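You operate a simulated robot arm through the tools that you are given. There is no shell and no other tool.

You are at the controls of a simulated two-armed robot. One attempt, no reset.

TASK
Shut and lock the ochre door, then switch off the corridor light.
Fine: lift the door lever before you turn the key; the kitchen light stays on.

The check looks at the end state, three seconds after you hand in, the way a careful person would. Anything else that was tipped, shoved, dropped, spilled or broken makes it a failure.

THE ROBOT
Two 7-joint arms with two-finger parallel grippers on one trunk, on a base that drives. Base frame: it is fixed to the floor where the robot stands at the start and does not move with it; the origin is under the middle of the robot, x ahead of it, y to its left, z up. Units: m, rad, N and s.
The left shoulder is at the start at [0.07, 0.163, 1.145], the right one opposite. With the tool pointing down near the work surface each hand reaches from about 0.36 to 0.88 m from the robot's upright axis, wherever it stands, measured 20 degrees to its own side. Places, roughly: corridor light switch [0.5, -1.2, 1.1]; door key [1.9, -0.5, 1]; door lever [2, -0.6, 1.1]; kitchen light switch [0.5, -1.2, 1.1]; ochre door [1.8, -0.8, 1]. Payload 3.43 kg a hand.
The TCP of each hand is the grasp point between the finger pads, 0.034 m short of the fingertips. In the tool frame z runs along the fingers and y along their closing line. The gripper opens to 0.128 m. The fingers are 0.024 m wide and 0.012 m thick; the gripper's body (0.048 by 0.13 m) begins 0.096 m behind the TCP.
Orientation is that of the tool frame in the base frame, as [roll, pitch, yaw] about the fixed x, y, z axes, in that order (R = Rz(yaw) Ry(pitch) Rx(roll)). With the fingers straight down and closing along the base's y, the tool's x points along the base's -x, its y along +y and its z along -z.

THE INTERFACE
- The arms move only by the tool step_arm. It takes "left_motion", "right_motion" or both (then of equal length, played together; a hand with none holds still); each is a list of rows, each an object of numbers (a shift or turn left out is 0, a gripper value left out holds the last): "x", "y", "z": the shift along the base's x, y, z in units of 25 mm (1.0 is 25 mm); "wx", "wy", "wz": the turn, a rotation vector about the base's x, y, z in units of 6 degrees (1.0 is 6 degrees); "gripper": the gripper command, from -1 (fully open) to 1 (shut), values between in proportion. In form: [{"x": .., "y": .., "z": .., "wx": .., "wy": .., "wz": .., "gripper": ..}, ...]. A call has 1 to 20 rows; each row shifts and turns the commanded pose from where the row before left it. A call with a number of a shift or a turn outside -1 to 1 is refused whole. Rows are played at 5 a second. More than 0.05 m and 0.15 rad between two rows, or a gripper value outside its range, and nothing of the call is played. Where a pose cannot be reached the arm comes as near as it can. A force on the tool above 50 N (or 10 N above the force at the start of the call, whichever is more), or a blocked arm, ends the call early, and 0.2 s more pass. The fingers move at their own pace (about 0.153 m/s each) and stop on an object; they squeeze with about 31 N. The grip force told is the motor's: it shows also when the fingers shut on nothing. Time passes only in rows, and 0.2 s behind the last, so rows that do not move let the fingers close. It gives the time, the measured TCP pose, the force on the tool (base axes), the opening and the grip force at its end, in the units of the frame above (readings bear some noise), with the torque about the TCP (base axes, N m) and any sound that the robot's microphone picked up, and new pictures: "views" is both (left out), scene, wrist or none (wrist: the cameras of the hands that moved).
- Cameras (640 x 400 px; columns grow to the right, rows downward): "scene" is now at [0.1395, -0.0026, 1.3826]; the picture's right is [-0.00, -1.00, 0.00], its down [-0.47, 0.00, -0.88] and it looks along [0.88, -0.00, -0.47] (base axes); focal length 276 px, centre (320, 200). "left" rides on the left gripper at [0.076, 0.011, -0.16] in its tool frame; the picture's right is [-0.15, 0.99, 0.00], its down [-0.88, -0.13, -0.46] and it looks along [-0.45, -0.07, 0.89] (tool axes); focal length 234 px, centre (320, 200). "right" rides on the right gripper at [0.076, -0.011, -0.16] in its tool frame; the picture's right is [0.15, 0.99, 0.00], its down [-0.88, 0.13, -0.46] and it looks along [-0.45, 0.07, 0.89] (tool axes); focal length 234 px, centre (320, 200). There is no depth. A picture from a camera that has moved, and an enlarged one, comes with that camera's place and axes in the base frame and with its lens.
- lift_body(by): slides the trunk up (or, below 0, down) by that many m; the arms and the scene camera ride with it, the base frame stays. It gives what a move gives, with no picture.
- roll_base(legs): drives the robot by 1 to 6 legs, each [ahead, left, turn to the left] in m, m and rad, along the robot's own axes; the way and the turn of a leg run together, so that a leg with both is an arc; at most 1.5 m and 3.142 rad a leg. The arms and the cameras ride along, it lands a little off, and it stops where it bumps. It gives what a move gives, and a new picture of the scene camera.
- pan_tilt(pan, tilt): turns the head with the scene camera to pan (to the left, within 1.501 rad either way) and tilt (down, from -0.506 to 1.204), counted from straight ahead of the robot. It gives what a move gives, and a new picture of the scene camera.
- enlarge(camera, box): a new picture of the part [left, top, right, bottom] of that camera's present view, enlarged. The clock stands still meanwhile.
- hand_in(): hands the job in; it is judged then, once.

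Nothing tells you exact positions but the pictures and the camera data. Unless the task says otherwise, let go and move clear before handing in.

The tools are called as name(argument=value, ...) on one line, values as JSON. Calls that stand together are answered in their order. step_arm: Moves the arms, as the interface text tells. Its arguments: {"type":"object","properties":{"left_motion":{"type":"array"},"right_motion":{"type":"array"},"views":{"type":"string","enum":["both","scene","wrist","none"]}},"required":[]} The other tools are called the same way: lift_body (by) slides the trunk up or down; roll_base (legs) drives the base; pan_tilt (pan, tilt) turns the head that bears the scene camera; enlarge (camera, box) takes an enlarged picture of a part of a camera's view; hand_in () hands the job in.

At the start:

```text
t: 0.0
left_tool_pos: [0.4864, 0.1895, 1.1588]
left_tool_rot: [-3.141, -0.001, -3.14]
left_contact_force: [0.1, -0.7, -0.6]
left_wrist_torque: [0.01, 0.0, 0.0]
left_gripper_width: 0.1281
left_grip_force: 0.1
right_tool_pos: [0.4086, -0.1668, 1.212]
right_tool_rot: [3.141, 0.001, -3.141]
right_contact_force: [-0.6, -0.7, -0.5]
right_wrist_torque: [0.0, 0.0, 0.02]
right_gripper_width: 0.1279
right_grip_force: 0.0
trunk travel left (down, up): [-0.625, 0.315]
robot x, y, heading: [0.0015, -0.0027, 0.003]
head pan, tilt: [-0.003, 0.489]
```

scene: 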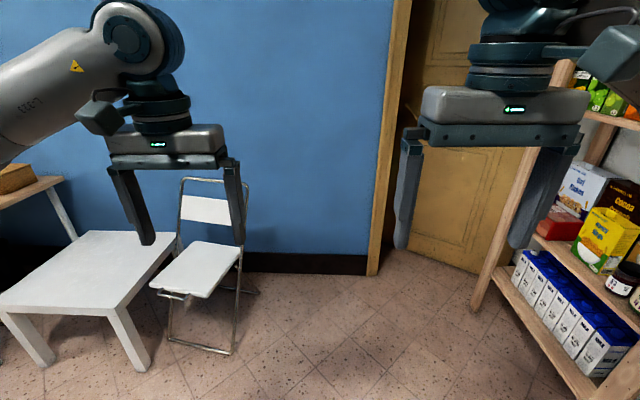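
right: 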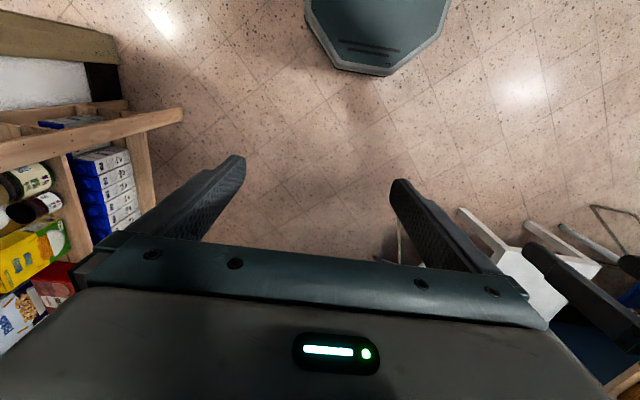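
left: 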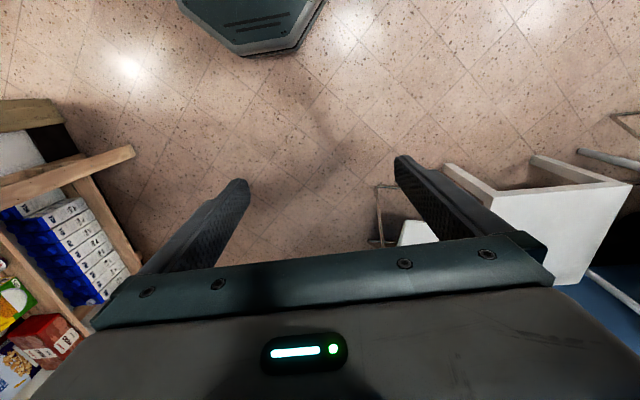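

I see a blue wall ahead with the ochre door to the right, partly hidden behind the right arm, and a shelf at the right. I'll look around with the head first.

pan_tilt(pan=-0.4, tilt=0.1)

pan_tilt(pan=-1.2, tilt=0.2)

```text
t: 0.9
left_tool_pos: [0.4855, 0.1908, 1.1584]
left_tool_rot: [3.141, 0.0, -3.141]
left_contact_force: [-0.4, 0.1, -0.3]
left_wrist_torque: [0.0, 0.04, -0.03]
left_gripper_width: 0.128
left_grip_force: 0.1
right_tool_pos: [0.4075, -0.1671, 1.2123]
right_tool_rot: [-3.141, 0.0, 3.141]
right_contact_force: [-0.1, 0.5, -0.4]
right_wrist_torque: [0.05, -0.01, 0.05]
right_gripper_width: 0.128
right_grip_force: 0.1
trunk travel left (down, up): [-0.625, 0.315]
robot x, y, heading: [0.0003, -0.0006, -0.002]
head pan, tilt: [-0.4, 0.099]
camera scene: at [0.1332, -0.0379, 1.4187], right [-0.39, -0.92, 0.0], down [-0.09, 0.04, -0.99], along [0.92, -0.39, -0.1], focal length 276 px, centre (320, 200)
```

scene: 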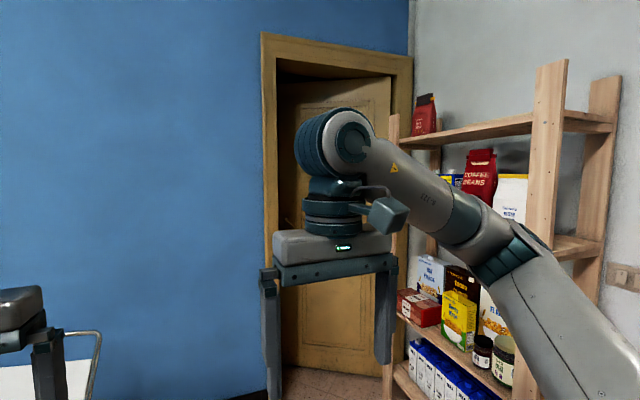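

```text
t: 2.0
left_tool_pos: [0.4851, 0.1892, 1.1588]
left_tool_rot: [3.141, 0.0, -3.14]
left_contact_force: [0.6, 0.1, 0.0]
left_wrist_torque: [-0.02, 0.02, 0.01]
left_gripper_width: 0.1279
left_grip_force: 0.1
right_tool_pos: [0.4087, -0.1667, 1.2123]
right_tool_rot: [-3.141, -0.001, -3.14]
right_contact_force: [-0.7, -0.2, -0.6]
right_wrist_torque: [0.03, -0.02, -0.01]
right_gripper_width: 0.1278
right_grip_force: 0.0
trunk travel left (down, up): [-0.625, 0.315]
robot x, y, heading: [0.0036, -0.0, 0.003]
head pan, tilt: [-1.201, 0.201]
camera scene: at [0.0821, -0.089, 1.4094], right [-0.93, -0.36, 0.0], down [-0.07, 0.19, -0.98], along [0.36, -0.91, -0.2], focal length 276 px, centre (320, 200)
```

scene: 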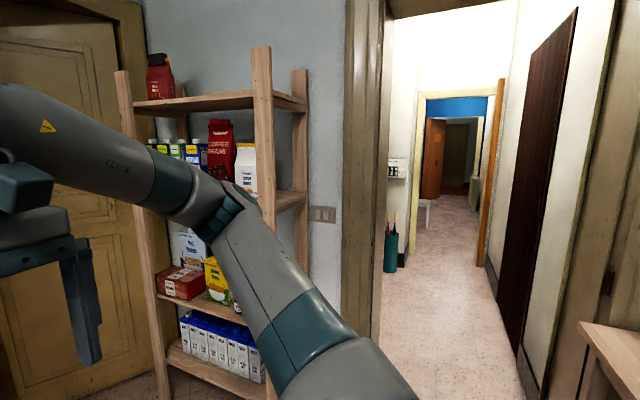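

There is a two-gang switch plate between the shelf and the corridor opening, and the door is ajar beyond the shelf. I'll enlarge the switch and look at the door from other angles.

enlarge(camera="scene", box=[282, 189, 362, 239])

enlarge(camera="scene", box=[340, 0, 640, 188])

pan_tilt(pan=-1.3, tilt=-0.4)

pan_tilt(pan=-0.5, tilt=0.7)

pan_tilt(pan=0.8, tilt=0.4)

```text
8.00 times, centred on (322, 214) of scene
camera zoom: at [0.0821, -0.089, 1.4094], right [-0.93, -0.36, 0.0], down [-0.07, 0.19, -0.98], along [0.36, -0.91, -0.2], focal length 2205 px, centre (304, 88)
```

zoom: 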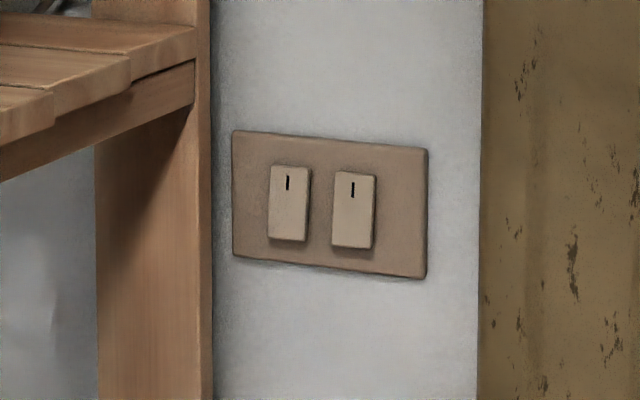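

```text
2.13 times, centred on (490, 94) of scene
camera zoom: at [0.0821, -0.089, 1.4094], right [-0.93, -0.36, 0.0], down [-0.07, 0.19, -0.98], along [0.36, -0.91, -0.2], focal length 586 px, centre (-42, 426)
```

zoom: 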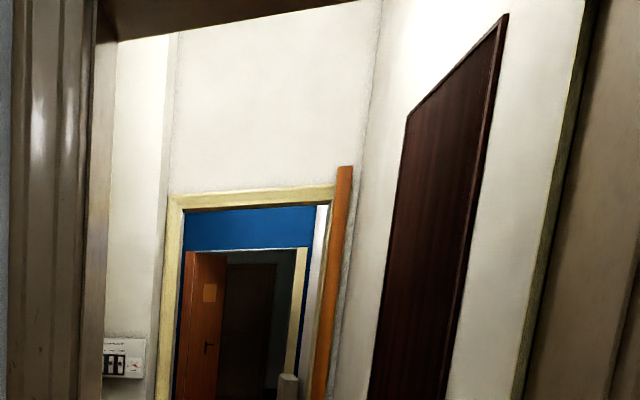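

```text
t: 3.0
left_tool_pos: [0.4842, 0.1899, 1.1594]
left_tool_rot: [-3.141, -0.001, -3.139]
left_contact_force: [0.3, -0.1, 1.1]
left_wrist_torque: [0.03, 0.01, 0.01]
left_gripper_width: 0.1282
left_grip_force: 0.0
right_tool_pos: [0.4085, -0.168, 1.2108]
right_tool_rot: [3.141, -0.001, 3.14]
right_contact_force: [-0.1, -0.1, -0.3]
right_wrist_torque: [0.03, -0.01, -0.01]
right_gripper_width: 0.1282
right_grip_force: 0.0
trunk travel left (down, up): [-0.625, 0.315]
robot x, y, heading: [-0.0012, -0.0033, -0.002]
head pan, tilt: [-1.3, -0.4]
camera scene: at [0.0679, -0.0728, 1.4608], right [-0.96, -0.27, 0.0], down [0.1, -0.37, -0.92], along [0.25, -0.89, 0.39], focal length 276 px, centre (320, 200)
```

scene: 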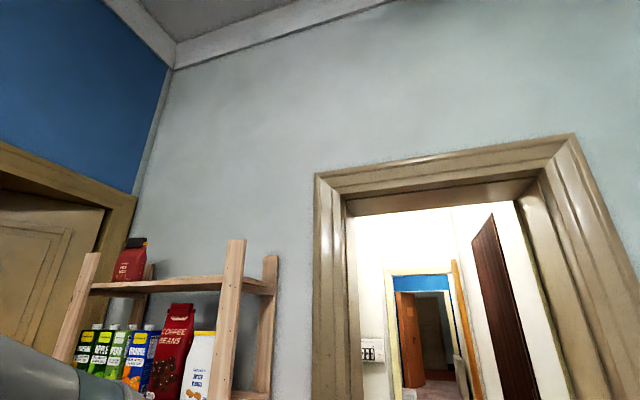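

```text
t: 4.3
left_tool_pos: [0.4851, 0.1901, 1.1594]
left_tool_rot: [3.141, 0.001, -3.14]
left_contact_force: [0.1, 0.7, -0.3]
left_wrist_torque: [0.01, -0.01, 0.02]
left_gripper_width: 0.1281
left_grip_force: 0.1
right_tool_pos: [0.4092, -0.1685, 1.2119]
right_tool_rot: [3.142, 0.0, 3.141]
right_contact_force: [-0.4, 0.1, -0.6]
right_wrist_torque: [0.0, -0.02, 0.0]
right_gripper_width: 0.1279
right_grip_force: 0.1
trunk travel left (down, up): [-0.625, 0.315]
robot x, y, heading: [-0.0013, 0.0001, -0.004]
head pan, tilt: [-0.499, 0.7]
camera scene: at [0.1229, -0.0429, 1.3641], right [-0.48, -0.88, 0.0], down [-0.56, 0.31, -0.77], along [0.67, -0.37, -0.64], focal length 276 px, centre (320, 200)
```

scene: 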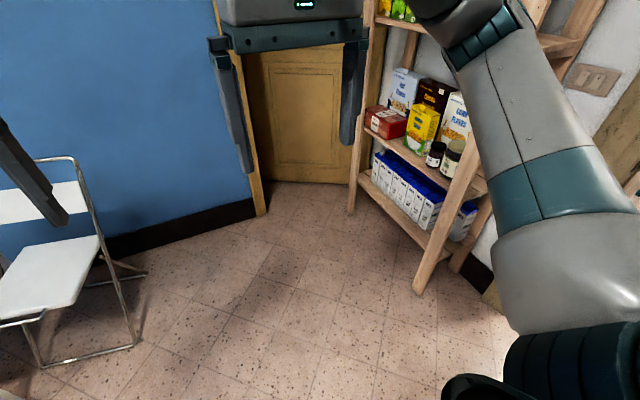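

```text
t: 5.8
left_tool_pos: [0.4863, 0.1912, 1.159]
left_tool_rot: [-3.141, 0.001, -3.139]
left_contact_force: [-0.3, 0.3, -0.8]
left_wrist_torque: [0.0, 0.0, 0.03]
left_gripper_width: 0.1281
left_grip_force: 0.1
right_tool_pos: [0.4091, -0.1674, 1.212]
right_tool_rot: [-3.14, -0.001, -3.141]
right_contact_force: [0.3, 0.4, 1.4]
right_wrist_torque: [0.02, 0.0, -0.04]
right_gripper_width: 0.1282
right_grip_force: 0.0
trunk travel left (down, up): [-0.625, 0.315]
robot x, y, heading: [0.0006, -0.0027, 0.003]
head pan, tilt: [0.799, 0.4]
camera scene: at [0.113, 0.0642, 1.3908], right [0.72, -0.7, 0.0], down [-0.27, -0.28, -0.92], along [0.64, 0.66, -0.39], focal length 276 px, centre (320, 200)
```

scene: 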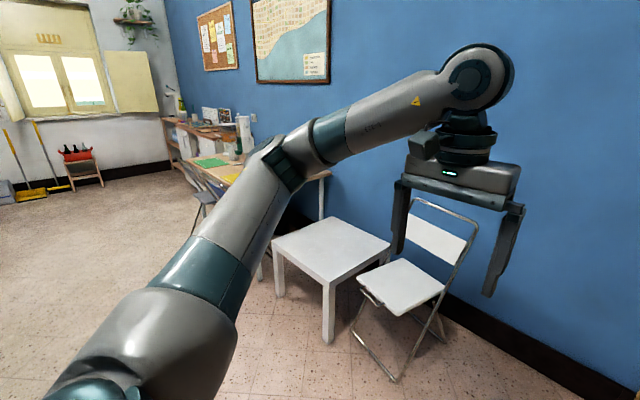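

The wall with the door is at about x = 1.62; the door seems hinged on the right and open away from us, and the switch plate is on the right wall near (0.52, -1.2, 1.1). I'll drive a bit nearer and look at the door.

roll_base(legs=[[0.5, -0.2, 0]])

pan_tilt(pan=-0.35, tilt=0.3)

```text
t: 8.9
left_tool_pos: [0.9853, -0.0043, 1.1605]
left_tool_rot: [-3.141, 0.001, -3.134]
left_contact_force: [0.4, -0.6, -0.3]
left_wrist_torque: [0.0, 0.03, -0.01]
left_gripper_width: 0.1278
left_grip_force: 0.1
right_tool_pos: [0.908, -0.3618, 1.2125]
right_tool_rot: [-3.141, 0.0, -3.138]
right_contact_force: [0.6, -0.7, -0.5]
right_wrist_torque: [0.01, 0.01, 0.0]
right_gripper_width: 0.1279
right_grip_force: 0.0
trunk travel left (down, up): [-0.625, 0.315]
robot x, y, heading: [0.504, -0.1994, 0.004]
head pan, tilt: [0.799, 0.4]
camera scene: at [0.6123, -0.1325, 1.3909], right [0.72, -0.69, 0.0], down [-0.27, -0.28, -0.92], along [0.64, 0.66, -0.39], focal length 276 px, centre (320, 200)
```

scene: 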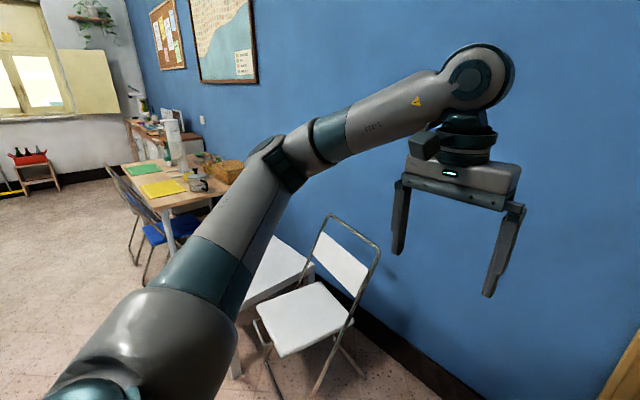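

```text
t: 10.3
left_tool_pos: [0.9848, -0.0047, 1.1587]
left_tool_rot: [3.141, 0.0, -3.136]
left_contact_force: [0.3, -0.3, 0.0]
left_wrist_torque: [-0.01, 0.02, 0.02]
left_gripper_width: 0.128
left_grip_force: 0.0
right_tool_pos: [0.9096, -0.362, 1.2128]
right_tool_rot: [-3.141, 0.001, -3.135]
right_contact_force: [0.3, -0.9, 0.8]
right_wrist_torque: [0.02, 0.0, -0.01]
right_gripper_width: 0.1278
right_grip_force: 0.1
trunk travel left (down, up): [-0.625, 0.315]
robot x, y, heading: [0.4999, -0.1938, 0.002]
head pan, tilt: [-0.351, 0.3]
camera scene: at [0.6359, -0.2308, 1.4001], right [-0.34, -0.94, 0.0], down [-0.28, 0.1, -0.96], along [0.9, -0.32, -0.3], focal length 276 px, centre (320, 200)
```

scene: 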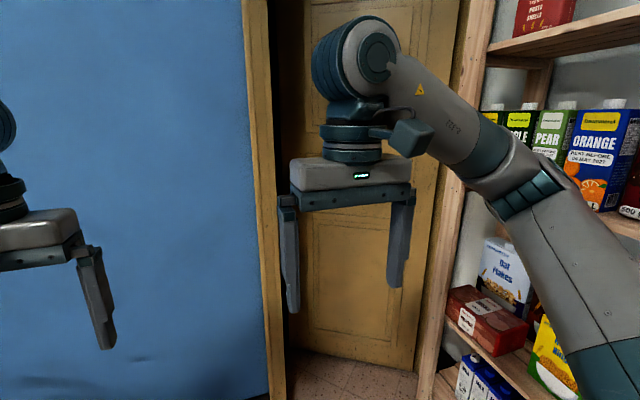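

The right arm blocks the view of the lever. I'll turn the right hand to point forward and lower it a bit, which also readies it for the door.

step_arm(right_motion=[{"x": 0.3, "z": -0.6, "wy": -1}, {"x": 0.3, "z": -0.6, "wy": -1}, {"x": 0.3, "z": -0.6, "wy": -1}, {"x": 0.3, "z": -0.6, "wy": -1}, {"x": 0.3, "z": -0.6, "wy": -1}, {"x": 0.3, "z": -0.6, "wy": -1}, {"x": 0.3, "z": -0.6, "wy": -1}, {"x": 0.3, "z": -0.6, "wy": -1}, {"x": 0.3, "z": -0.6, "wy": -1}, {"x": 0.3, "z": -0.6, "wy": -1}, {"x": 0.3, "z": -0.6, "wy": -1}, {"x": 0.3, "z": -0.6, "wy": -1}, {"x": 0.3, "z": -0.6, "wy": -1}, {"x": 0.3, "z": -0.6, "wy": -1}, {"x": 0.3, "z": -0.6, "wy": -1}])

```text
t: 13.5
left_tool_pos: [0.9867, -0.0069, 1.1586]
left_tool_rot: [3.141, -0.003, -3.135]
left_contact_force: [0.3, -0.4, 0.5]
left_wrist_torque: [0.03, 0.04, 0.0]
left_gripper_width: 0.1281
left_grip_force: 0.1
right_tool_pos: [1.0987, -0.292, 1.0365]
right_tool_rot: [-2.378, 1.566, -2.39]
right_contact_force: [0.9, -1.2, 0.1]
right_wrist_torque: [0.02, -0.03, 0.01]
right_gripper_width: 0.1279
right_grip_force: 0.1
right hand out of reach, approached as far as the arm can: row 6, 7, 8, 9, 10, 11, 12, 13, 14, 15
trunk travel left (down, up): [-0.625, 0.315]
robot x, y, heading: [0.5005, -0.1988, 0.004]
head pan, tilt: [-0.351, 0.3]
camera scene: at [0.6386, -0.2325, 1.3998], right [-0.34, -0.94, 0.0], down [-0.28, 0.1, -0.95], along [0.9, -0.32, -0.3], focal length 276 px, centre (320, 200)
camera right: at [0.938, -0.3019, 0.9626], right [0.01, 0.99, -0.15], down [-0.45, 0.14, 0.88], along [0.89, 0.06, 0.45], focal length 234 px, centre (320, 200)
```

scene: 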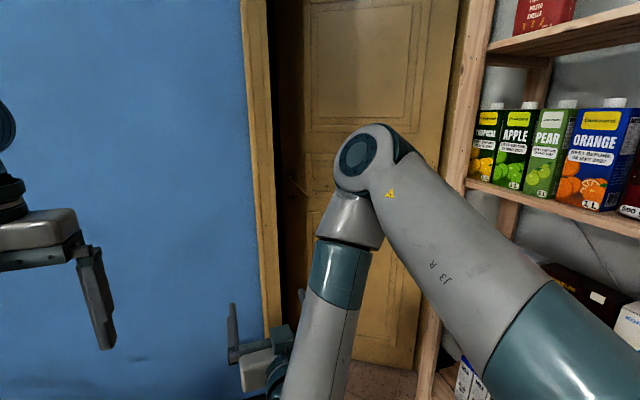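
right: 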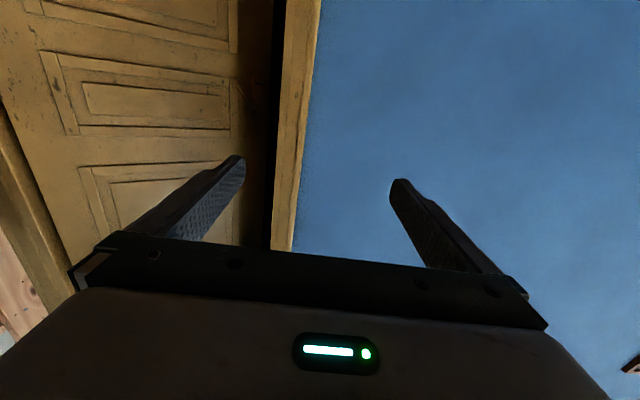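

The lever now seems visible near the left edge of the door; I'll enlarge that area.

enlarge(camera="scene", box=[240, 140, 352, 210])

enlarge(camera="right", box=[200, 0, 328, 160])

```text
5.71 times, centred on (296, 175) of scene
camera zoom: at [0.6386, -0.2325, 1.3998], right [-0.34, -0.94, 0.0], down [-0.28, 0.1, -0.95], along [0.9, -0.32, -0.3], focal length 1575 px, centre (457, 343)
```

zoom: 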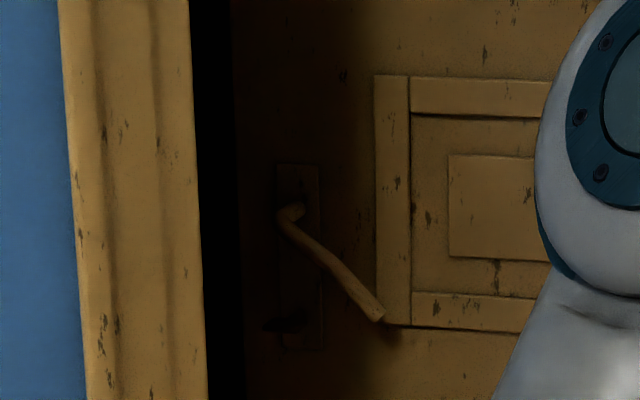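

```text
2.50 times, centred on (264, 80) of right
camera zoom: at [0.938, -0.3019, 0.9626], right [0.01, 0.99, -0.15], down [-0.45, 0.14, 0.88], along [0.89, 0.06, 0.45], focal length 585 px, centre (460, 500)
```

zoom: 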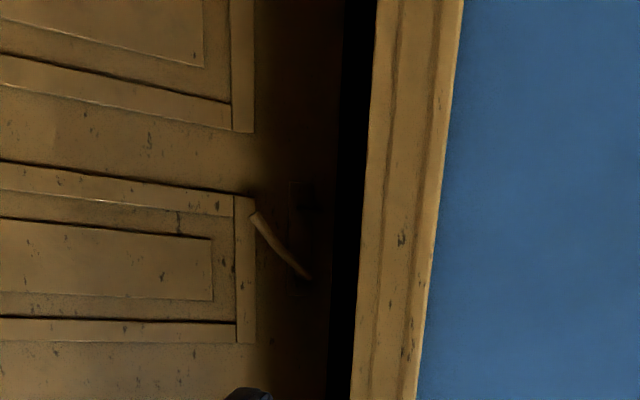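

The lever pivot is near (1.925, -0.54, 1.10), drooping toward the hinge side on the right, and the key is about 0.1 m below it. I'll drive closer, keeping the hand in line with the door opening.

roll_base(legs=[[0.3, -0.22, 0]])

pan_tilt(pan=-0.1, tilt=0.35)

```text
t: 15.8
left_tool_pos: [1.2847, -0.2261, 1.1585]
left_tool_rot: [-3.141, 0.002, -3.139]
left_contact_force: [0.6, 0.4, 0.3]
left_wrist_torque: [0.05, 0.0, -0.03]
left_gripper_width: 0.1283
left_grip_force: 0.0
right_tool_pos: [1.3961, -0.5115, 1.0358]
right_tool_rot: [-2.316, 1.564, -2.332]
right_contact_force: [-0.4, -0.3, -0.6]
right_wrist_torque: [0.03, 0.02, -0.01]
right_gripper_width: 0.1279
right_grip_force: 0.0
trunk travel left (down, up): [-0.625, 0.315]
robot x, y, heading: [0.7998, -0.4155, 0.002]
head pan, tilt: [-0.351, 0.3]
camera scene: at [0.9359, -0.4504, 1.4001], right [-0.34, -0.94, 0.0], down [-0.28, 0.1, -0.96], along [0.9, -0.33, -0.3], focal length 276 px, centre (320, 200)
```

scene: 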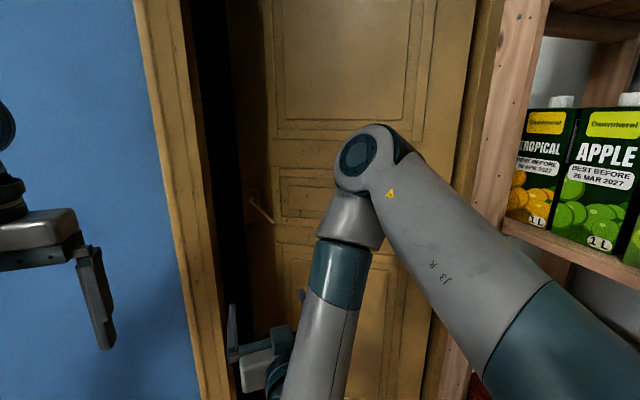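

```text
t: 16.6
left_tool_pos: [1.284, -0.2265, 1.1577]
left_tool_rot: [3.141, -0.003, -3.139]
left_contact_force: [0.0, 0.0, -0.6]
left_wrist_torque: [-0.03, 0.02, 0.0]
left_gripper_width: 0.1279
left_grip_force: 0.1
right_tool_pos: [1.3956, -0.5107, 1.0375]
right_tool_rot: [-2.289, 1.565, -2.302]
right_contact_force: [1.5, 1.3, -0.3]
right_wrist_torque: [-0.01, -0.03, 0.0]
right_gripper_width: 0.1278
right_grip_force: 0.0
trunk travel left (down, up): [-0.625, 0.315]
robot x, y, heading: [0.7987, -0.415, 0.001]
head pan, tilt: [-0.099, 0.351]
camera scene: at [0.9407, -0.4275, 1.3954], right [-0.1, -1.0, 0.0], down [-0.34, 0.03, -0.94], along [0.93, -0.09, -0.34], focal length 276 px, centre (320, 200)
```

scene: 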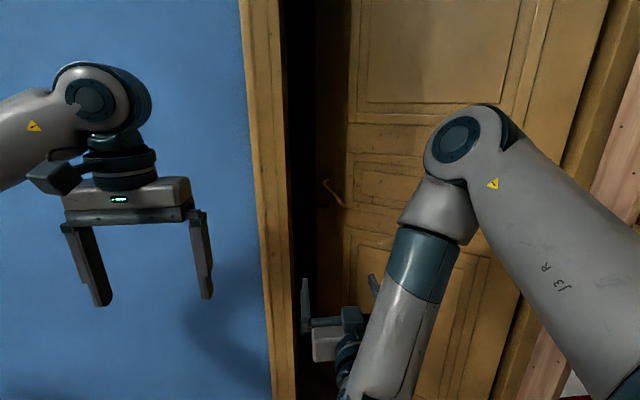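

enlarge(camera="scene", box=[280, 150, 376, 290])

enlarge(camera="right", box=[0, 0, 640, 400])

```text
2.86 times, centred on (328, 220) of scene
camera zoom: at [0.9407, -0.4275, 1.3954], right [-0.1, -1.0, 0.0], down [-0.34, 0.03, -0.94], along [0.93, -0.09, -0.34], focal length 788 px, centre (297, 143)
```

zoom: 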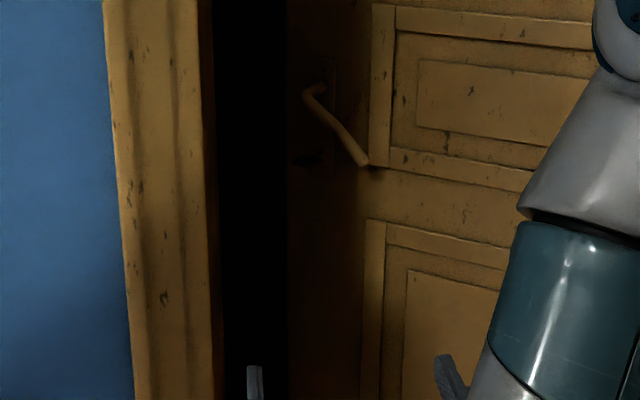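

```text
1.00 times, centred on (320, 200) of right (not enlarged: the box is as wide or as high as the picture)
camera zoom: at [1.2354, -0.5208, 0.9635], right [0.01, 0.99, -0.15], down [-0.45, 0.14, 0.88], along [0.89, 0.06, 0.45], focal length 234 px, centre (320, 200)
```

zoom: 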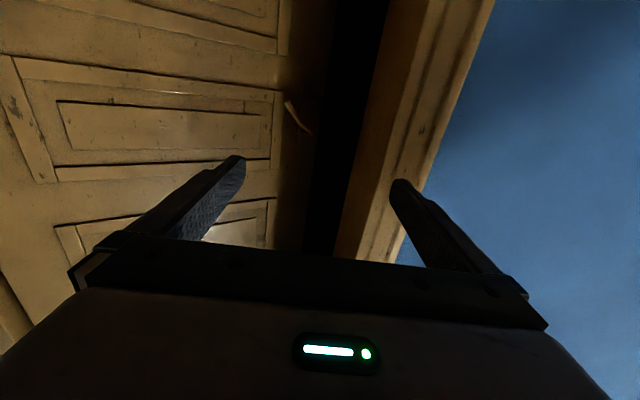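

The lever tip is about (1.86, -0.60, 1.03) and the door is open about 28°. I'll roll the right hand to match the lever's droop and extend it forward.

step_arm(right_motion=[{"x": 0.8, "wx": -1}, {"x": 0.8, "wx": -1}, {"x": 0.8, "wx": -1}, {"x": 0.8, "wx": -1}, {"x": 0.8, "wx": -1}, {"x": 0.8, "wx": -1}, {"x": 0.8, "wx": -1}, {"x": 0.8, "wx": -1}])

```text
t: 18.4
left_tool_pos: [1.286, -0.2243, 1.1595]
left_tool_rot: [3.14, 0.001, -3.137]
left_contact_force: [-0.2, 0.2, -0.9]
left_wrist_torque: [0.02, 0.03, 0.03]
left_gripper_width: 0.1279
left_grip_force: 0.1
right_tool_pos: [1.5435, -0.4724, 1.0575]
right_tool_rot: [-1.569, 0.726, -1.59]
right_contact_force: [0.2, 0.8, 0.3]
right_wrist_torque: [0.01, 0.01, -0.01]
right_gripper_width: 0.1281
right_grip_force: 0.0
right hand out of reach, approached as far as the arm can: row 1, 2, 3, 4, 5, 6, 7, 8
trunk travel left (down, up): [-0.625, 0.315]
robot x, y, heading: [0.7995, -0.4157, 0.005]
head pan, tilt: [-0.099, 0.351]
camera scene: at [0.9411, -0.4274, 1.3953], right [-0.1, -1.0, 0.0], down [-0.34, 0.03, -0.94], along [0.93, -0.09, -0.34], focal length 276 px, centre (320, 200)
camera right: at [1.3823, -0.533, 1.0154], right [0.01, 0.55, -0.84], down [-0.44, 0.75, 0.49], along [0.9, 0.36, 0.25], focal length 234 px, centre (320, 200)
```

scene: 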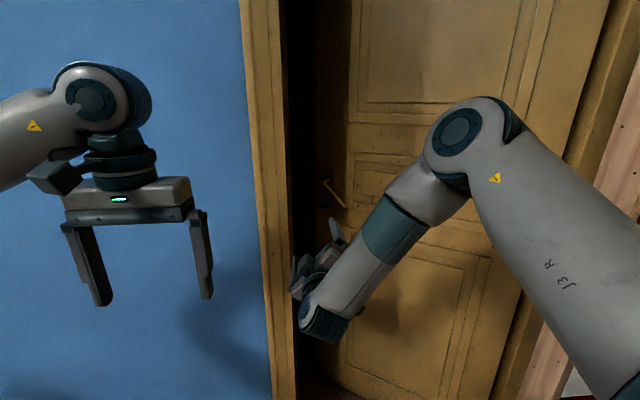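
right: 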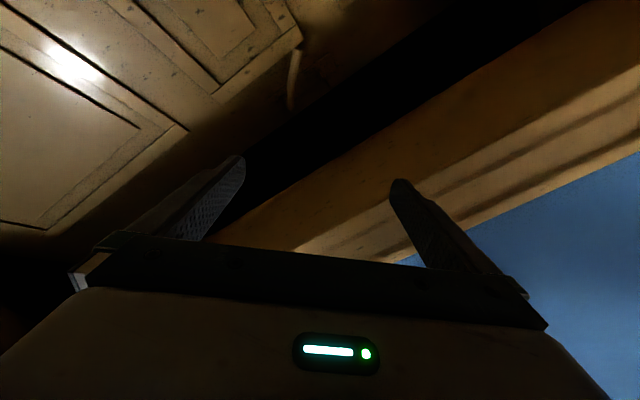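

The hand pose is reached approximately but seems too close in. I'll raise the commanded height and see if the pose becomes reachable, partly closing the gripper.

step_arm(right_motion=[{"z": 1, "y": -0.3, "gripper": 0.0}, {"z": 1, "y": -0.3}, {"z": 1, "y": -0.3}])

```text
t: 19.2
left_tool_pos: [1.2843, -0.2264, 1.1598]
left_tool_rot: [3.141, 0.0, -3.138]
left_contact_force: [-0.8, -0.4, 0.2]
left_wrist_torque: [-0.05, 0.03, 0.02]
left_gripper_width: 0.1281
left_grip_force: 0.2
right_tool_pos: [1.5433, -0.4943, 1.1335]
right_tool_rot: [-1.561, 0.727, -1.578]
right_contact_force: [0.4, 0.1, 0.0]
right_wrist_torque: [0.01, 0.03, 0.0]
right_gripper_width: 0.0639
right_grip_force: 0.1
trunk travel left (down, up): [-0.625, 0.315]
robot x, y, heading: [0.8034, -0.4192, 0.003]
head pan, tilt: [-0.099, 0.351]
camera scene: at [0.94, -0.4281, 1.3954], right [-0.1, -1.0, 0.0], down [-0.34, 0.03, -0.94], along [0.93, -0.09, -0.34], focal length 276 px, centre (320, 200)
camera right: at [1.383, -0.5558, 1.0916], right [0.01, 0.55, -0.84], down [-0.45, 0.75, 0.49], along [0.89, 0.37, 0.26], focal length 234 px, centre (320, 200)
```

scene: 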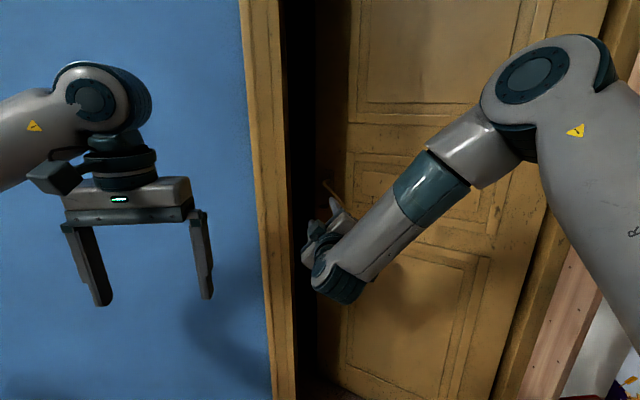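
right: 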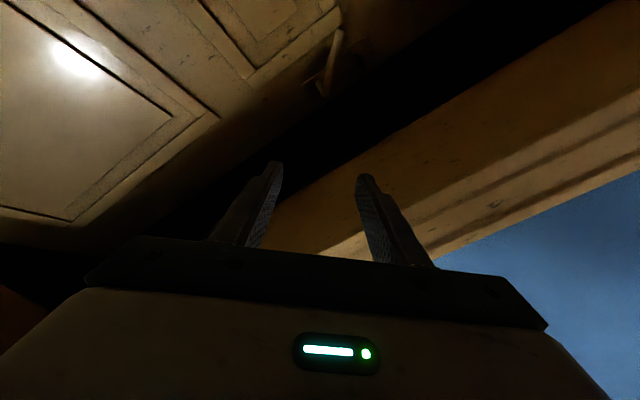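

The pose is now reachable. I'll enlarge the lever in the right camera.

enlarge(camera="right", box=[240, 0, 432, 120])

enlarge(camera="scene", box=[288, 150, 384, 210])

```text
3.33 times, centred on (336, 60) of right
camera zoom: at [1.383, -0.5558, 1.0916], right [0.01, 0.55, -0.84], down [-0.45, 0.75, 0.49], along [0.89, 0.37, 0.26], focal length 781 px, centre (267, 667)
```

zoom: 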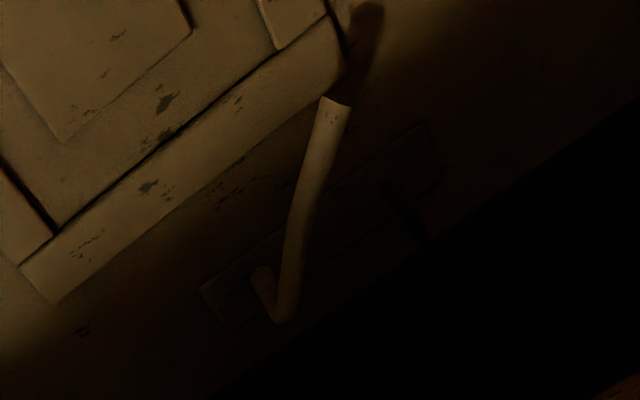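

```text
6.67 times, centred on (336, 180) of scene
camera zoom: at [0.94, -0.4281, 1.3954], right [-0.1, -1.0, 0.0], down [-0.34, 0.03, -0.94], along [0.93, -0.09, -0.34], focal length 1838 px, centre (213, 333)
```

zoom: 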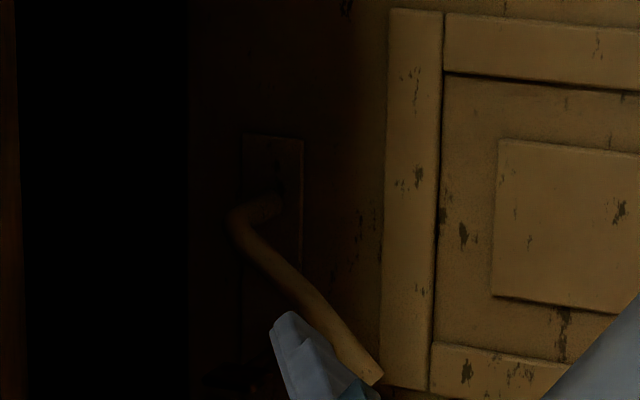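

The lever runs from (1.93, -0.535, 1.104) to its tip (1.895, -0.608, 1.018), drooping about 47°. I'll shift the hand right, lower the trunk 0.1 m so the arm is comfortable at that height, then drive forward 0.2 m.

step_arm(right_motion=[{"y": -0.9}, {"y": -0.9}, {"y": -0.9}, {"y": -0.8}], views="none")

lift_body(by=-0.1)

pan_tilt(pan=-0.25, tilt=0.2)

```text
t: 20.2
left_tool_pos: [1.2842, -0.2261, 1.16]
left_tool_rot: [-3.14, 0.0, -3.14]
left_contact_force: [-0.2, 0.1, -0.2]
left_wrist_torque: [0.0, -0.02, -0.02]
left_gripper_width: 0.1281
left_grip_force: 0.1
right_tool_pos: [1.5333, -0.5407, 1.1597]
right_tool_rot: [-1.572, 0.728, -1.596]
right_contact_force: [-0.4, -0.3, 0.3]
right_wrist_torque: [0.02, 0.0, -0.01]
right_gripper_width: 0.0638
right_grip_force: 0.0
right hand out of reach, approached as far as the arm can: row 2, 3, 4
trunk travel left (down, up): [-0.625, 0.315]
robot x, y, heading: [0.8, -0.4178, 0.005]
head pan, tilt: [-0.099, 0.351]
```

```text
t: 21.5
left_tool_pos: [1.2848, -0.2259, 1.059]
left_tool_rot: [-3.14, -0.002, -3.138]
left_contact_force: [-0.3, -0.3, -0.3]
left_wrist_torque: [-0.02, -0.02, 0.06]
left_gripper_width: 0.1282
left_grip_force: 0.1
right_tool_pos: [1.5341, -0.5393, 1.0596]
right_tool_rot: [-1.575, 0.728, -1.598]
right_contact_force: [0.0, 0.7, -0.2]
right_wrist_torque: [0.01, 0.03, -0.03]
right_gripper_width: 0.0641
right_grip_force: 0.0
trunk travel left (down, up): [-0.525, 0.415]
robot x, y, heading: [0.8003, -0.4172, -0.002]
head pan, tilt: [-0.099, 0.351]
```

```text
t: 22.2
left_tool_pos: [1.2842, -0.225, 1.0595]
left_tool_rot: [-3.141, -0.001, -3.139]
left_contact_force: [0.2, 0.2, -0.6]
left_wrist_torque: [-0.02, 0.03, -0.02]
left_gripper_width: 0.128
left_grip_force: 0.0
right_tool_pos: [1.5351, -0.5392, 1.0596]
right_tool_rot: [-1.575, 0.729, -1.598]
right_contact_force: [-0.2, 0.5, 0.0]
right_wrist_torque: [0.01, -0.01, 0.02]
right_gripper_width: 0.064
right_grip_force: 0.0
trunk travel left (down, up): [-0.525, 0.415]
robot x, y, heading: [0.8037, -0.4134, 0.002]
head pan, tilt: [-0.25, 0.201]
camera scene: at [0.9385, -0.4412, 1.3093], right [-0.24, -0.97, 0.0], down [-0.19, 0.05, -0.98], along [0.95, -0.24, -0.2], focal length 276 px, centre (320, 200)
```

scene: 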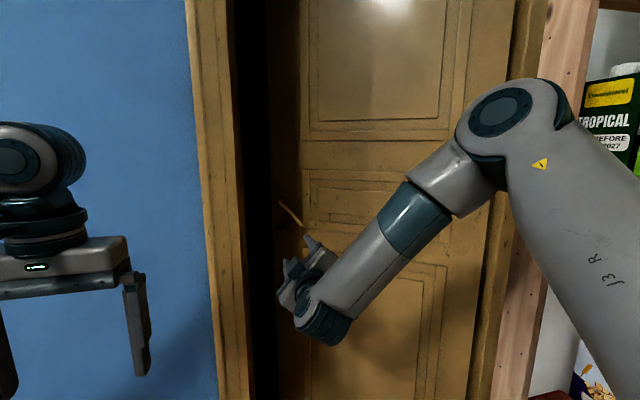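

I'll drive forward 0.17 m and slightly right so the hand enters the opening, staying clear of the jamb.

roll_base(legs=[[0.17, -0.03, 0]])

step_arm(right_motion=[{"x": 0.8}, {"x": 0.8}], views="both")

```text
t: 23.7
left_tool_pos: [1.4577, -0.2562, 1.0585]
left_tool_rot: [3.141, 0.001, -3.141]
left_contact_force: [0.3, 0.8, -0.6]
left_wrist_torque: [0.0, 0.05, 0.0]
left_gripper_width: 0.1279
left_grip_force: 0.0
right_tool_pos: [1.7051, -0.5731, 1.059]
right_tool_rot: [-1.573, 0.728, -1.6]
right_contact_force: [0.1, -0.2, 0.2]
right_wrist_torque: [0.03, -0.01, -0.02]
right_gripper_width: 0.0638
right_grip_force: 0.0
trunk travel left (down, up): [-0.525, 0.415]
robot x, y, heading: [0.971, -0.4486, 0.001]
head pan, tilt: [-0.25, 0.201]
camera scene: at [1.11, -0.4717, 1.3093], right [-0.25, -0.97, 0.0], down [-0.19, 0.05, -0.98], along [0.95, -0.24, -0.2], focal length 276 px, centre (320, 200)
```

scene: 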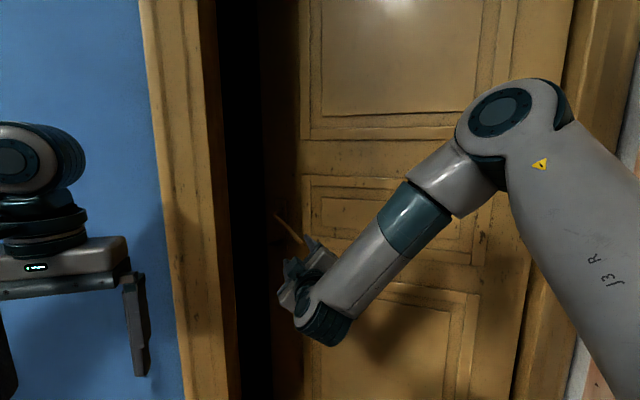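

```text
t: 24.3
left_tool_pos: [1.4573, -0.2571, 1.058]
left_tool_rot: [-3.141, 0.001, 3.142]
left_contact_force: [-0.1, 0.4, -0.8]
left_wrist_torque: [0.01, -0.01, 0.0]
left_gripper_width: 0.1281
left_grip_force: 0.0
right_tool_pos: [1.7457, -0.5721, 1.0595]
right_tool_rot: [-1.584, 0.727, -1.616]
right_contact_force: [0.5, -0.5, 0.0]
right_wrist_torque: [-0.04, 0.0, -0.01]
right_gripper_width: 0.0641
right_grip_force: 0.0
trunk travel left (down, up): [-0.525, 0.415]
robot x, y, heading: [0.9688, -0.4459, -0.002]
head pan, tilt: [-0.25, 0.201]
camera scene: at [1.1101, -0.4715, 1.3092], right [-0.25, -0.97, 0.0], down [-0.19, 0.05, -0.98], along [0.95, -0.24, -0.2], focal length 276 px, centre (320, 200)
camera right: at [1.5829, -0.6301, 1.0198], right [0.01, 0.55, -0.84], down [-0.42, 0.76, 0.49], along [0.91, 0.35, 0.24], focal length 234 px, centre (320, 200)
```

scene: 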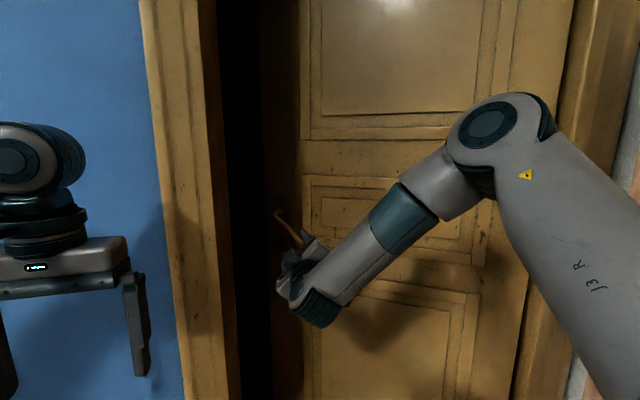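
right: 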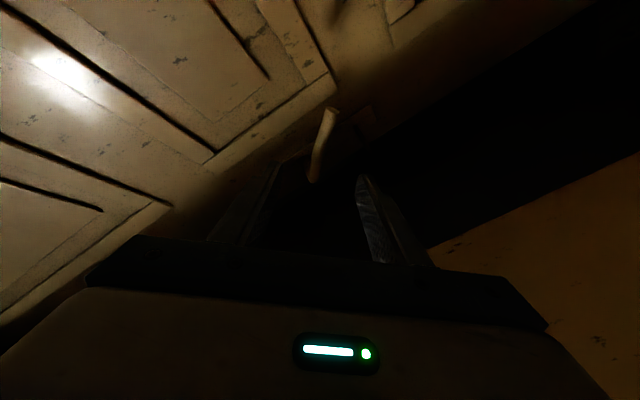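

The hand is lined up with the lever. I'll advance most of the way and check.

step_arm(right_motion=[{"x": 0.8, "y": -0.1, "z": -0.1}, {"x": 0.8, "y": -0.1, "z": -0.1}, {"x": 0.8, "y": -0.1, "z": -0.1}, {"x": 0.8, "y": -0.1, "z": -0.1}, {"x": 0.8}, {"x": 0.8}])

enlarge(camera="right", box=[200, 80, 440, 280])

enlarge(camera="scene", box=[240, 180, 368, 300])

```text
t: 25.7
left_tool_pos: [1.4563, -0.2559, 1.0589]
left_tool_rot: [-3.141, 0.0, 3.14]
left_contact_force: [-0.2, -0.2, 0.3]
left_wrist_torque: [0.01, -0.01, -0.03]
left_gripper_width: 0.1279
left_grip_force: 0.0
right_tool_pos: [1.864, -0.5647, 1.0593]
right_tool_rot: [-1.586, 0.726, -1.615]
right_contact_force: [0.4, 0.6, 0.0]
right_wrist_torque: [-0.01, 0.02, 0.02]
right_gripper_width: 0.0639
right_grip_force: 0.1
right hand out of reach, approached as far as the arm can: row 1, 2, 3, 5
trunk travel left (down, up): [-0.525, 0.415]
robot x, y, heading: [0.9776, -0.4451, -0.002]
head pan, tilt: [-0.25, 0.201]
camera scene: at [1.1098, -0.4714, 1.3093], right [-0.25, -0.97, 0.0], down [-0.19, 0.05, -0.98], along [0.95, -0.24, -0.2], focal length 276 px, centre (320, 200)
camera right: at [1.7007, -0.6231, 1.021], right [0.01, 0.55, -0.84], down [-0.42, 0.76, 0.49], along [0.91, 0.35, 0.24], focal length 234 px, centre (320, 200)
```

scene: 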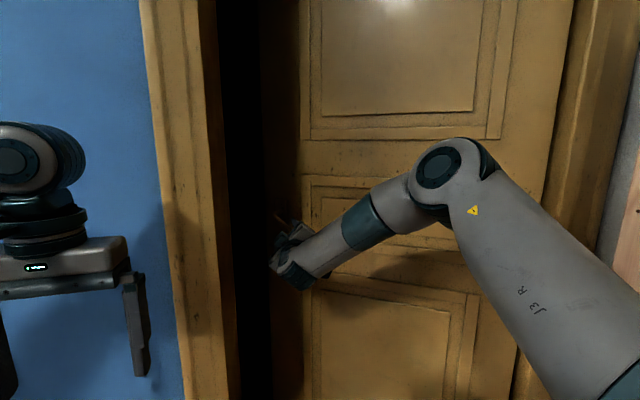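
right: 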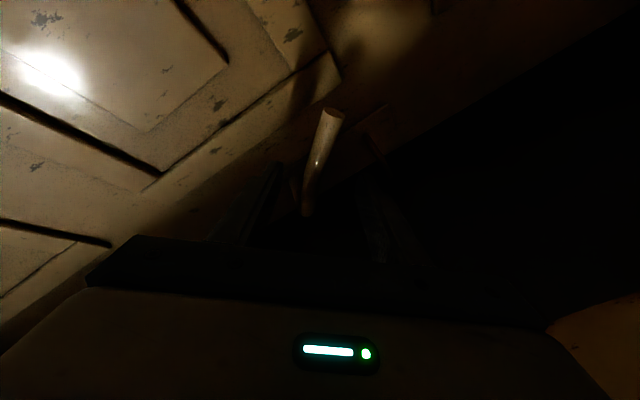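

```text
2.00 times, centred on (320, 180) of right
camera zoom: at [1.7007, -0.6231, 1.021], right [0.01, 0.55, -0.84], down [-0.42, 0.76, 0.49], along [0.91, 0.35, 0.24], focal length 468 px, centre (320, 240)
```

zoom: 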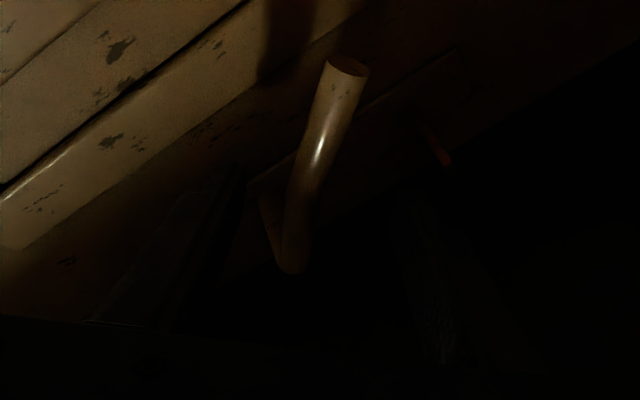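

```text
3.33 times, centred on (304, 240) of scene
camera zoom: at [1.1098, -0.4714, 1.3093], right [-0.25, -0.97, 0.0], down [-0.19, 0.05, -0.98], along [0.95, -0.24, -0.2], focal length 919 px, centre (373, 67)
```

zoom: 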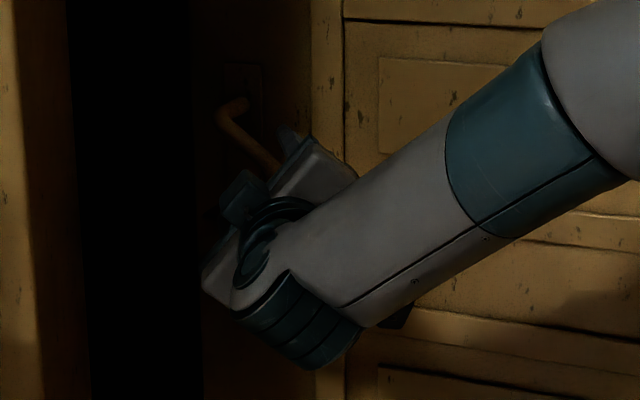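

The lever lies between the open fingers. I'll advance about 4 cm more and close.

step_arm(right_motion=[{"x": 0.8}, {"x": 0.8, "z": -0.2}, {"gripper": 1}, {}, {}])

enlarge(camera="right", box=[200, 80, 440, 280])

```text
t: 26.9
left_tool_pos: [1.4526, -0.2601, 1.0608]
left_tool_rot: [3.139, 0.003, 3.141]
left_contact_force: [0.2, -0.2, 0.1]
left_wrist_torque: [0.0, 0.01, -0.03]
left_gripper_width: 0.1281
left_grip_force: 0.0
right_tool_pos: [1.9002, -0.5687, 1.0629]
right_tool_rot: [-1.569, 0.73, -1.611]
right_contact_force: [-6.8, -17.3, 21.2]
right_wrist_torque: [0.5, -0.77, 0.9]
right_gripper_width: 0.0178
right_grip_force: 44.8
trunk travel left (down, up): [-0.525, 0.415]
robot x, y, heading: [0.9712, -0.4489, 0.001]
head pan, tilt: [-0.25, 0.201]
camera scene: at [1.1045, -0.4745, 1.3101], right [-0.25, -0.97, 0.0], down [-0.19, 0.05, -0.98], along [0.95, -0.24, -0.2], focal length 276 px, centre (320, 200)
camera right: at [1.7373, -0.6264, 1.0214], right [0.02, 0.55, -0.83], down [-0.43, 0.76, 0.49], along [0.9, 0.35, 0.25], focal length 234 px, centre (320, 200)
```

scene: 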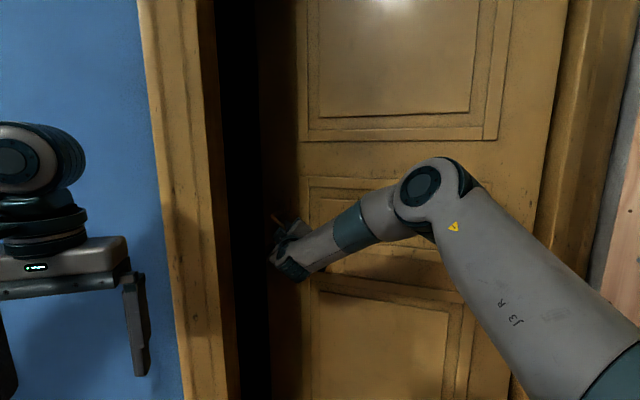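
right: 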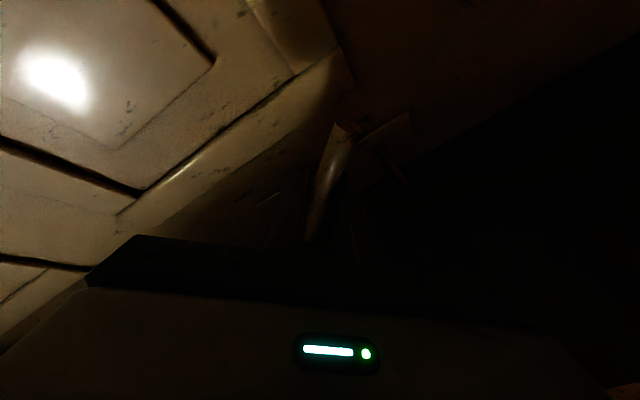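

```text
2.00 times, centred on (320, 180) of right
camera zoom: at [1.7373, -0.6264, 1.0214], right [0.02, 0.55, -0.83], down [-0.43, 0.76, 0.49], along [0.9, 0.35, 0.25], focal length 468 px, centre (320, 240)
```

zoom: 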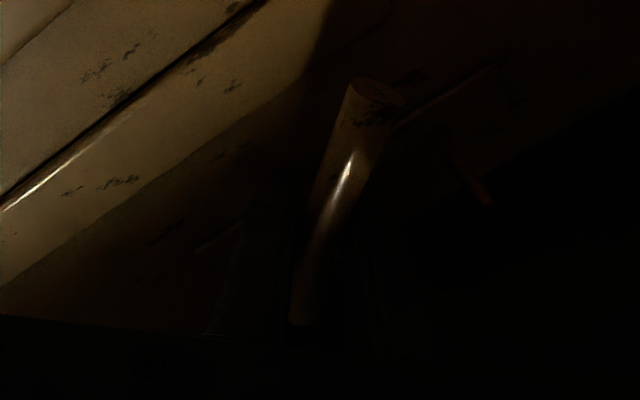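

The lever is gripped (0.018 m wide). I'll begin pulling the door shut along its arc with the arm, watching the force.

step_arm(right_motion=[{"x": -0.5, "y": 0.05, "z": 0.2}, {"x": -0.7, "y": 0.23}, {"x": -0.7, "y": 0.23}, {"x": -0.7, "y": 0.22}])

```text
t: 27.9
left_tool_pos: [1.4537, -0.256, 1.0611]
left_tool_rot: [3.142, 0.003, -3.14]
left_contact_force: [0.2, 0.1, 0.6]
left_wrist_torque: [0.01, -0.02, -0.01]
left_gripper_width: 0.1279
left_grip_force: 0.2
right_tool_pos: [1.836, -0.545, 1.0634]
right_tool_rot: [-1.574, 0.729, -1.597]
right_contact_force: [-0.9, -0.1, 12.8]
right_wrist_torque: [0.47, -0.39, 0.48]
right_gripper_width: 0.0175
right_grip_force: 44.7
trunk travel left (down, up): [-0.525, 0.415]
robot x, y, heading: [0.9705, -0.4468, -0.002]
head pan, tilt: [-0.25, 0.201]
camera scene: at [1.1063, -0.4711, 1.3097], right [-0.25, -0.97, 0.0], down [-0.19, 0.05, -0.98], along [0.95, -0.24, -0.2], focal length 276 px, centre (320, 200)
camera right: at [1.6748, -0.6046, 1.0227], right [0.01, 0.55, -0.84], down [-0.44, 0.75, 0.49], along [0.9, 0.36, 0.25], focal length 234 px, centre (320, 200)
```

scene: 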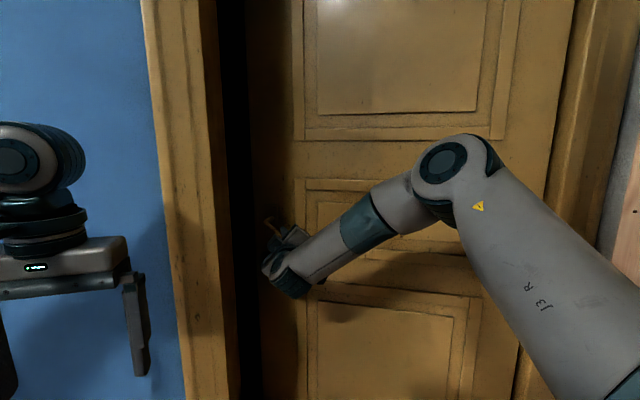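
right: 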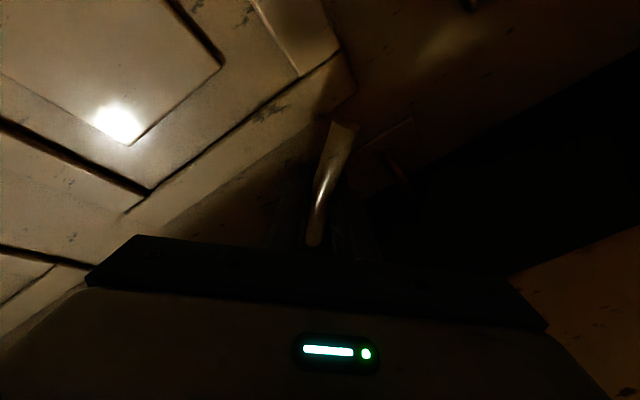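

The door follows easily. I'll pull another 0.1 m with the arm, then use the base for the rest.

step_arm(right_motion=[{"x": -0.8, "y": 0.16}, {"x": -0.8, "y": 0.12}, {"x": -0.8, "y": 0.1}, {"x": -0.8, "y": 0.08}], views="none")

roll_base(legs=[[-0.06, 0.0, 0]])

```text
t: 28.9
left_tool_pos: [1.4535, -0.2514, 1.0598]
left_tool_rot: [-3.137, 0.002, -3.139]
left_contact_force: [0.1, -0.8, -0.8]
left_wrist_torque: [-0.02, -0.04, -0.03]
left_gripper_width: 0.1279
left_grip_force: 0.0
right_tool_pos: [1.7541, -0.5264, 1.0659]
right_tool_rot: [-1.567, 0.723, -1.588]
right_contact_force: [3.6, 27.9, 21.4]
right_wrist_torque: [0.12, 0.16, -0.14]
right_gripper_width: 0.0169
right_grip_force: 44.5
trunk travel left (down, up): [-0.525, 0.415]
robot x, y, heading: [0.9718, -0.4444, 0.002]
head pan, tilt: [-0.25, 0.201]
```

```text
t: 29.9
left_tool_pos: [1.3965, -0.2528, 1.0588]
left_tool_rot: [-3.135, 0.0, -3.141]
left_contact_force: [-1.1, 0.0, 0.1]
left_wrist_torque: [0.01, -0.01, -0.01]
left_gripper_width: 0.1286
left_grip_force: 0.1
right_tool_pos: [1.6982, -0.5304, 1.0624]
right_tool_rot: [-1.57, 0.722, -1.595]
right_contact_force: [1.9, 27.2, 7.7]
right_wrist_torque: [-0.76, -0.43, 0.62]
right_gripper_width: 0.016
right_grip_force: 45.5
trunk travel left (down, up): [-0.525, 0.415]
robot x, y, heading: [0.9116, -0.4465, -0.003]
head pan, tilt: [-0.25, 0.201]
camera scene: at [1.0488, -0.4668, 1.3096], right [-0.25, -0.97, 0.0], down [-0.19, 0.05, -0.98], along [0.95, -0.24, -0.2], focal length 276 px, centre (320, 200)
```

scene: 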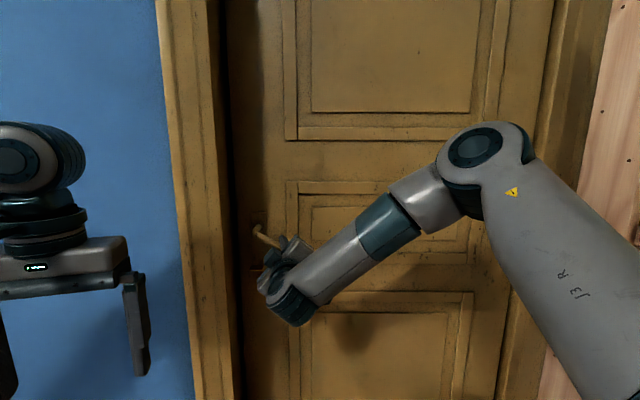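

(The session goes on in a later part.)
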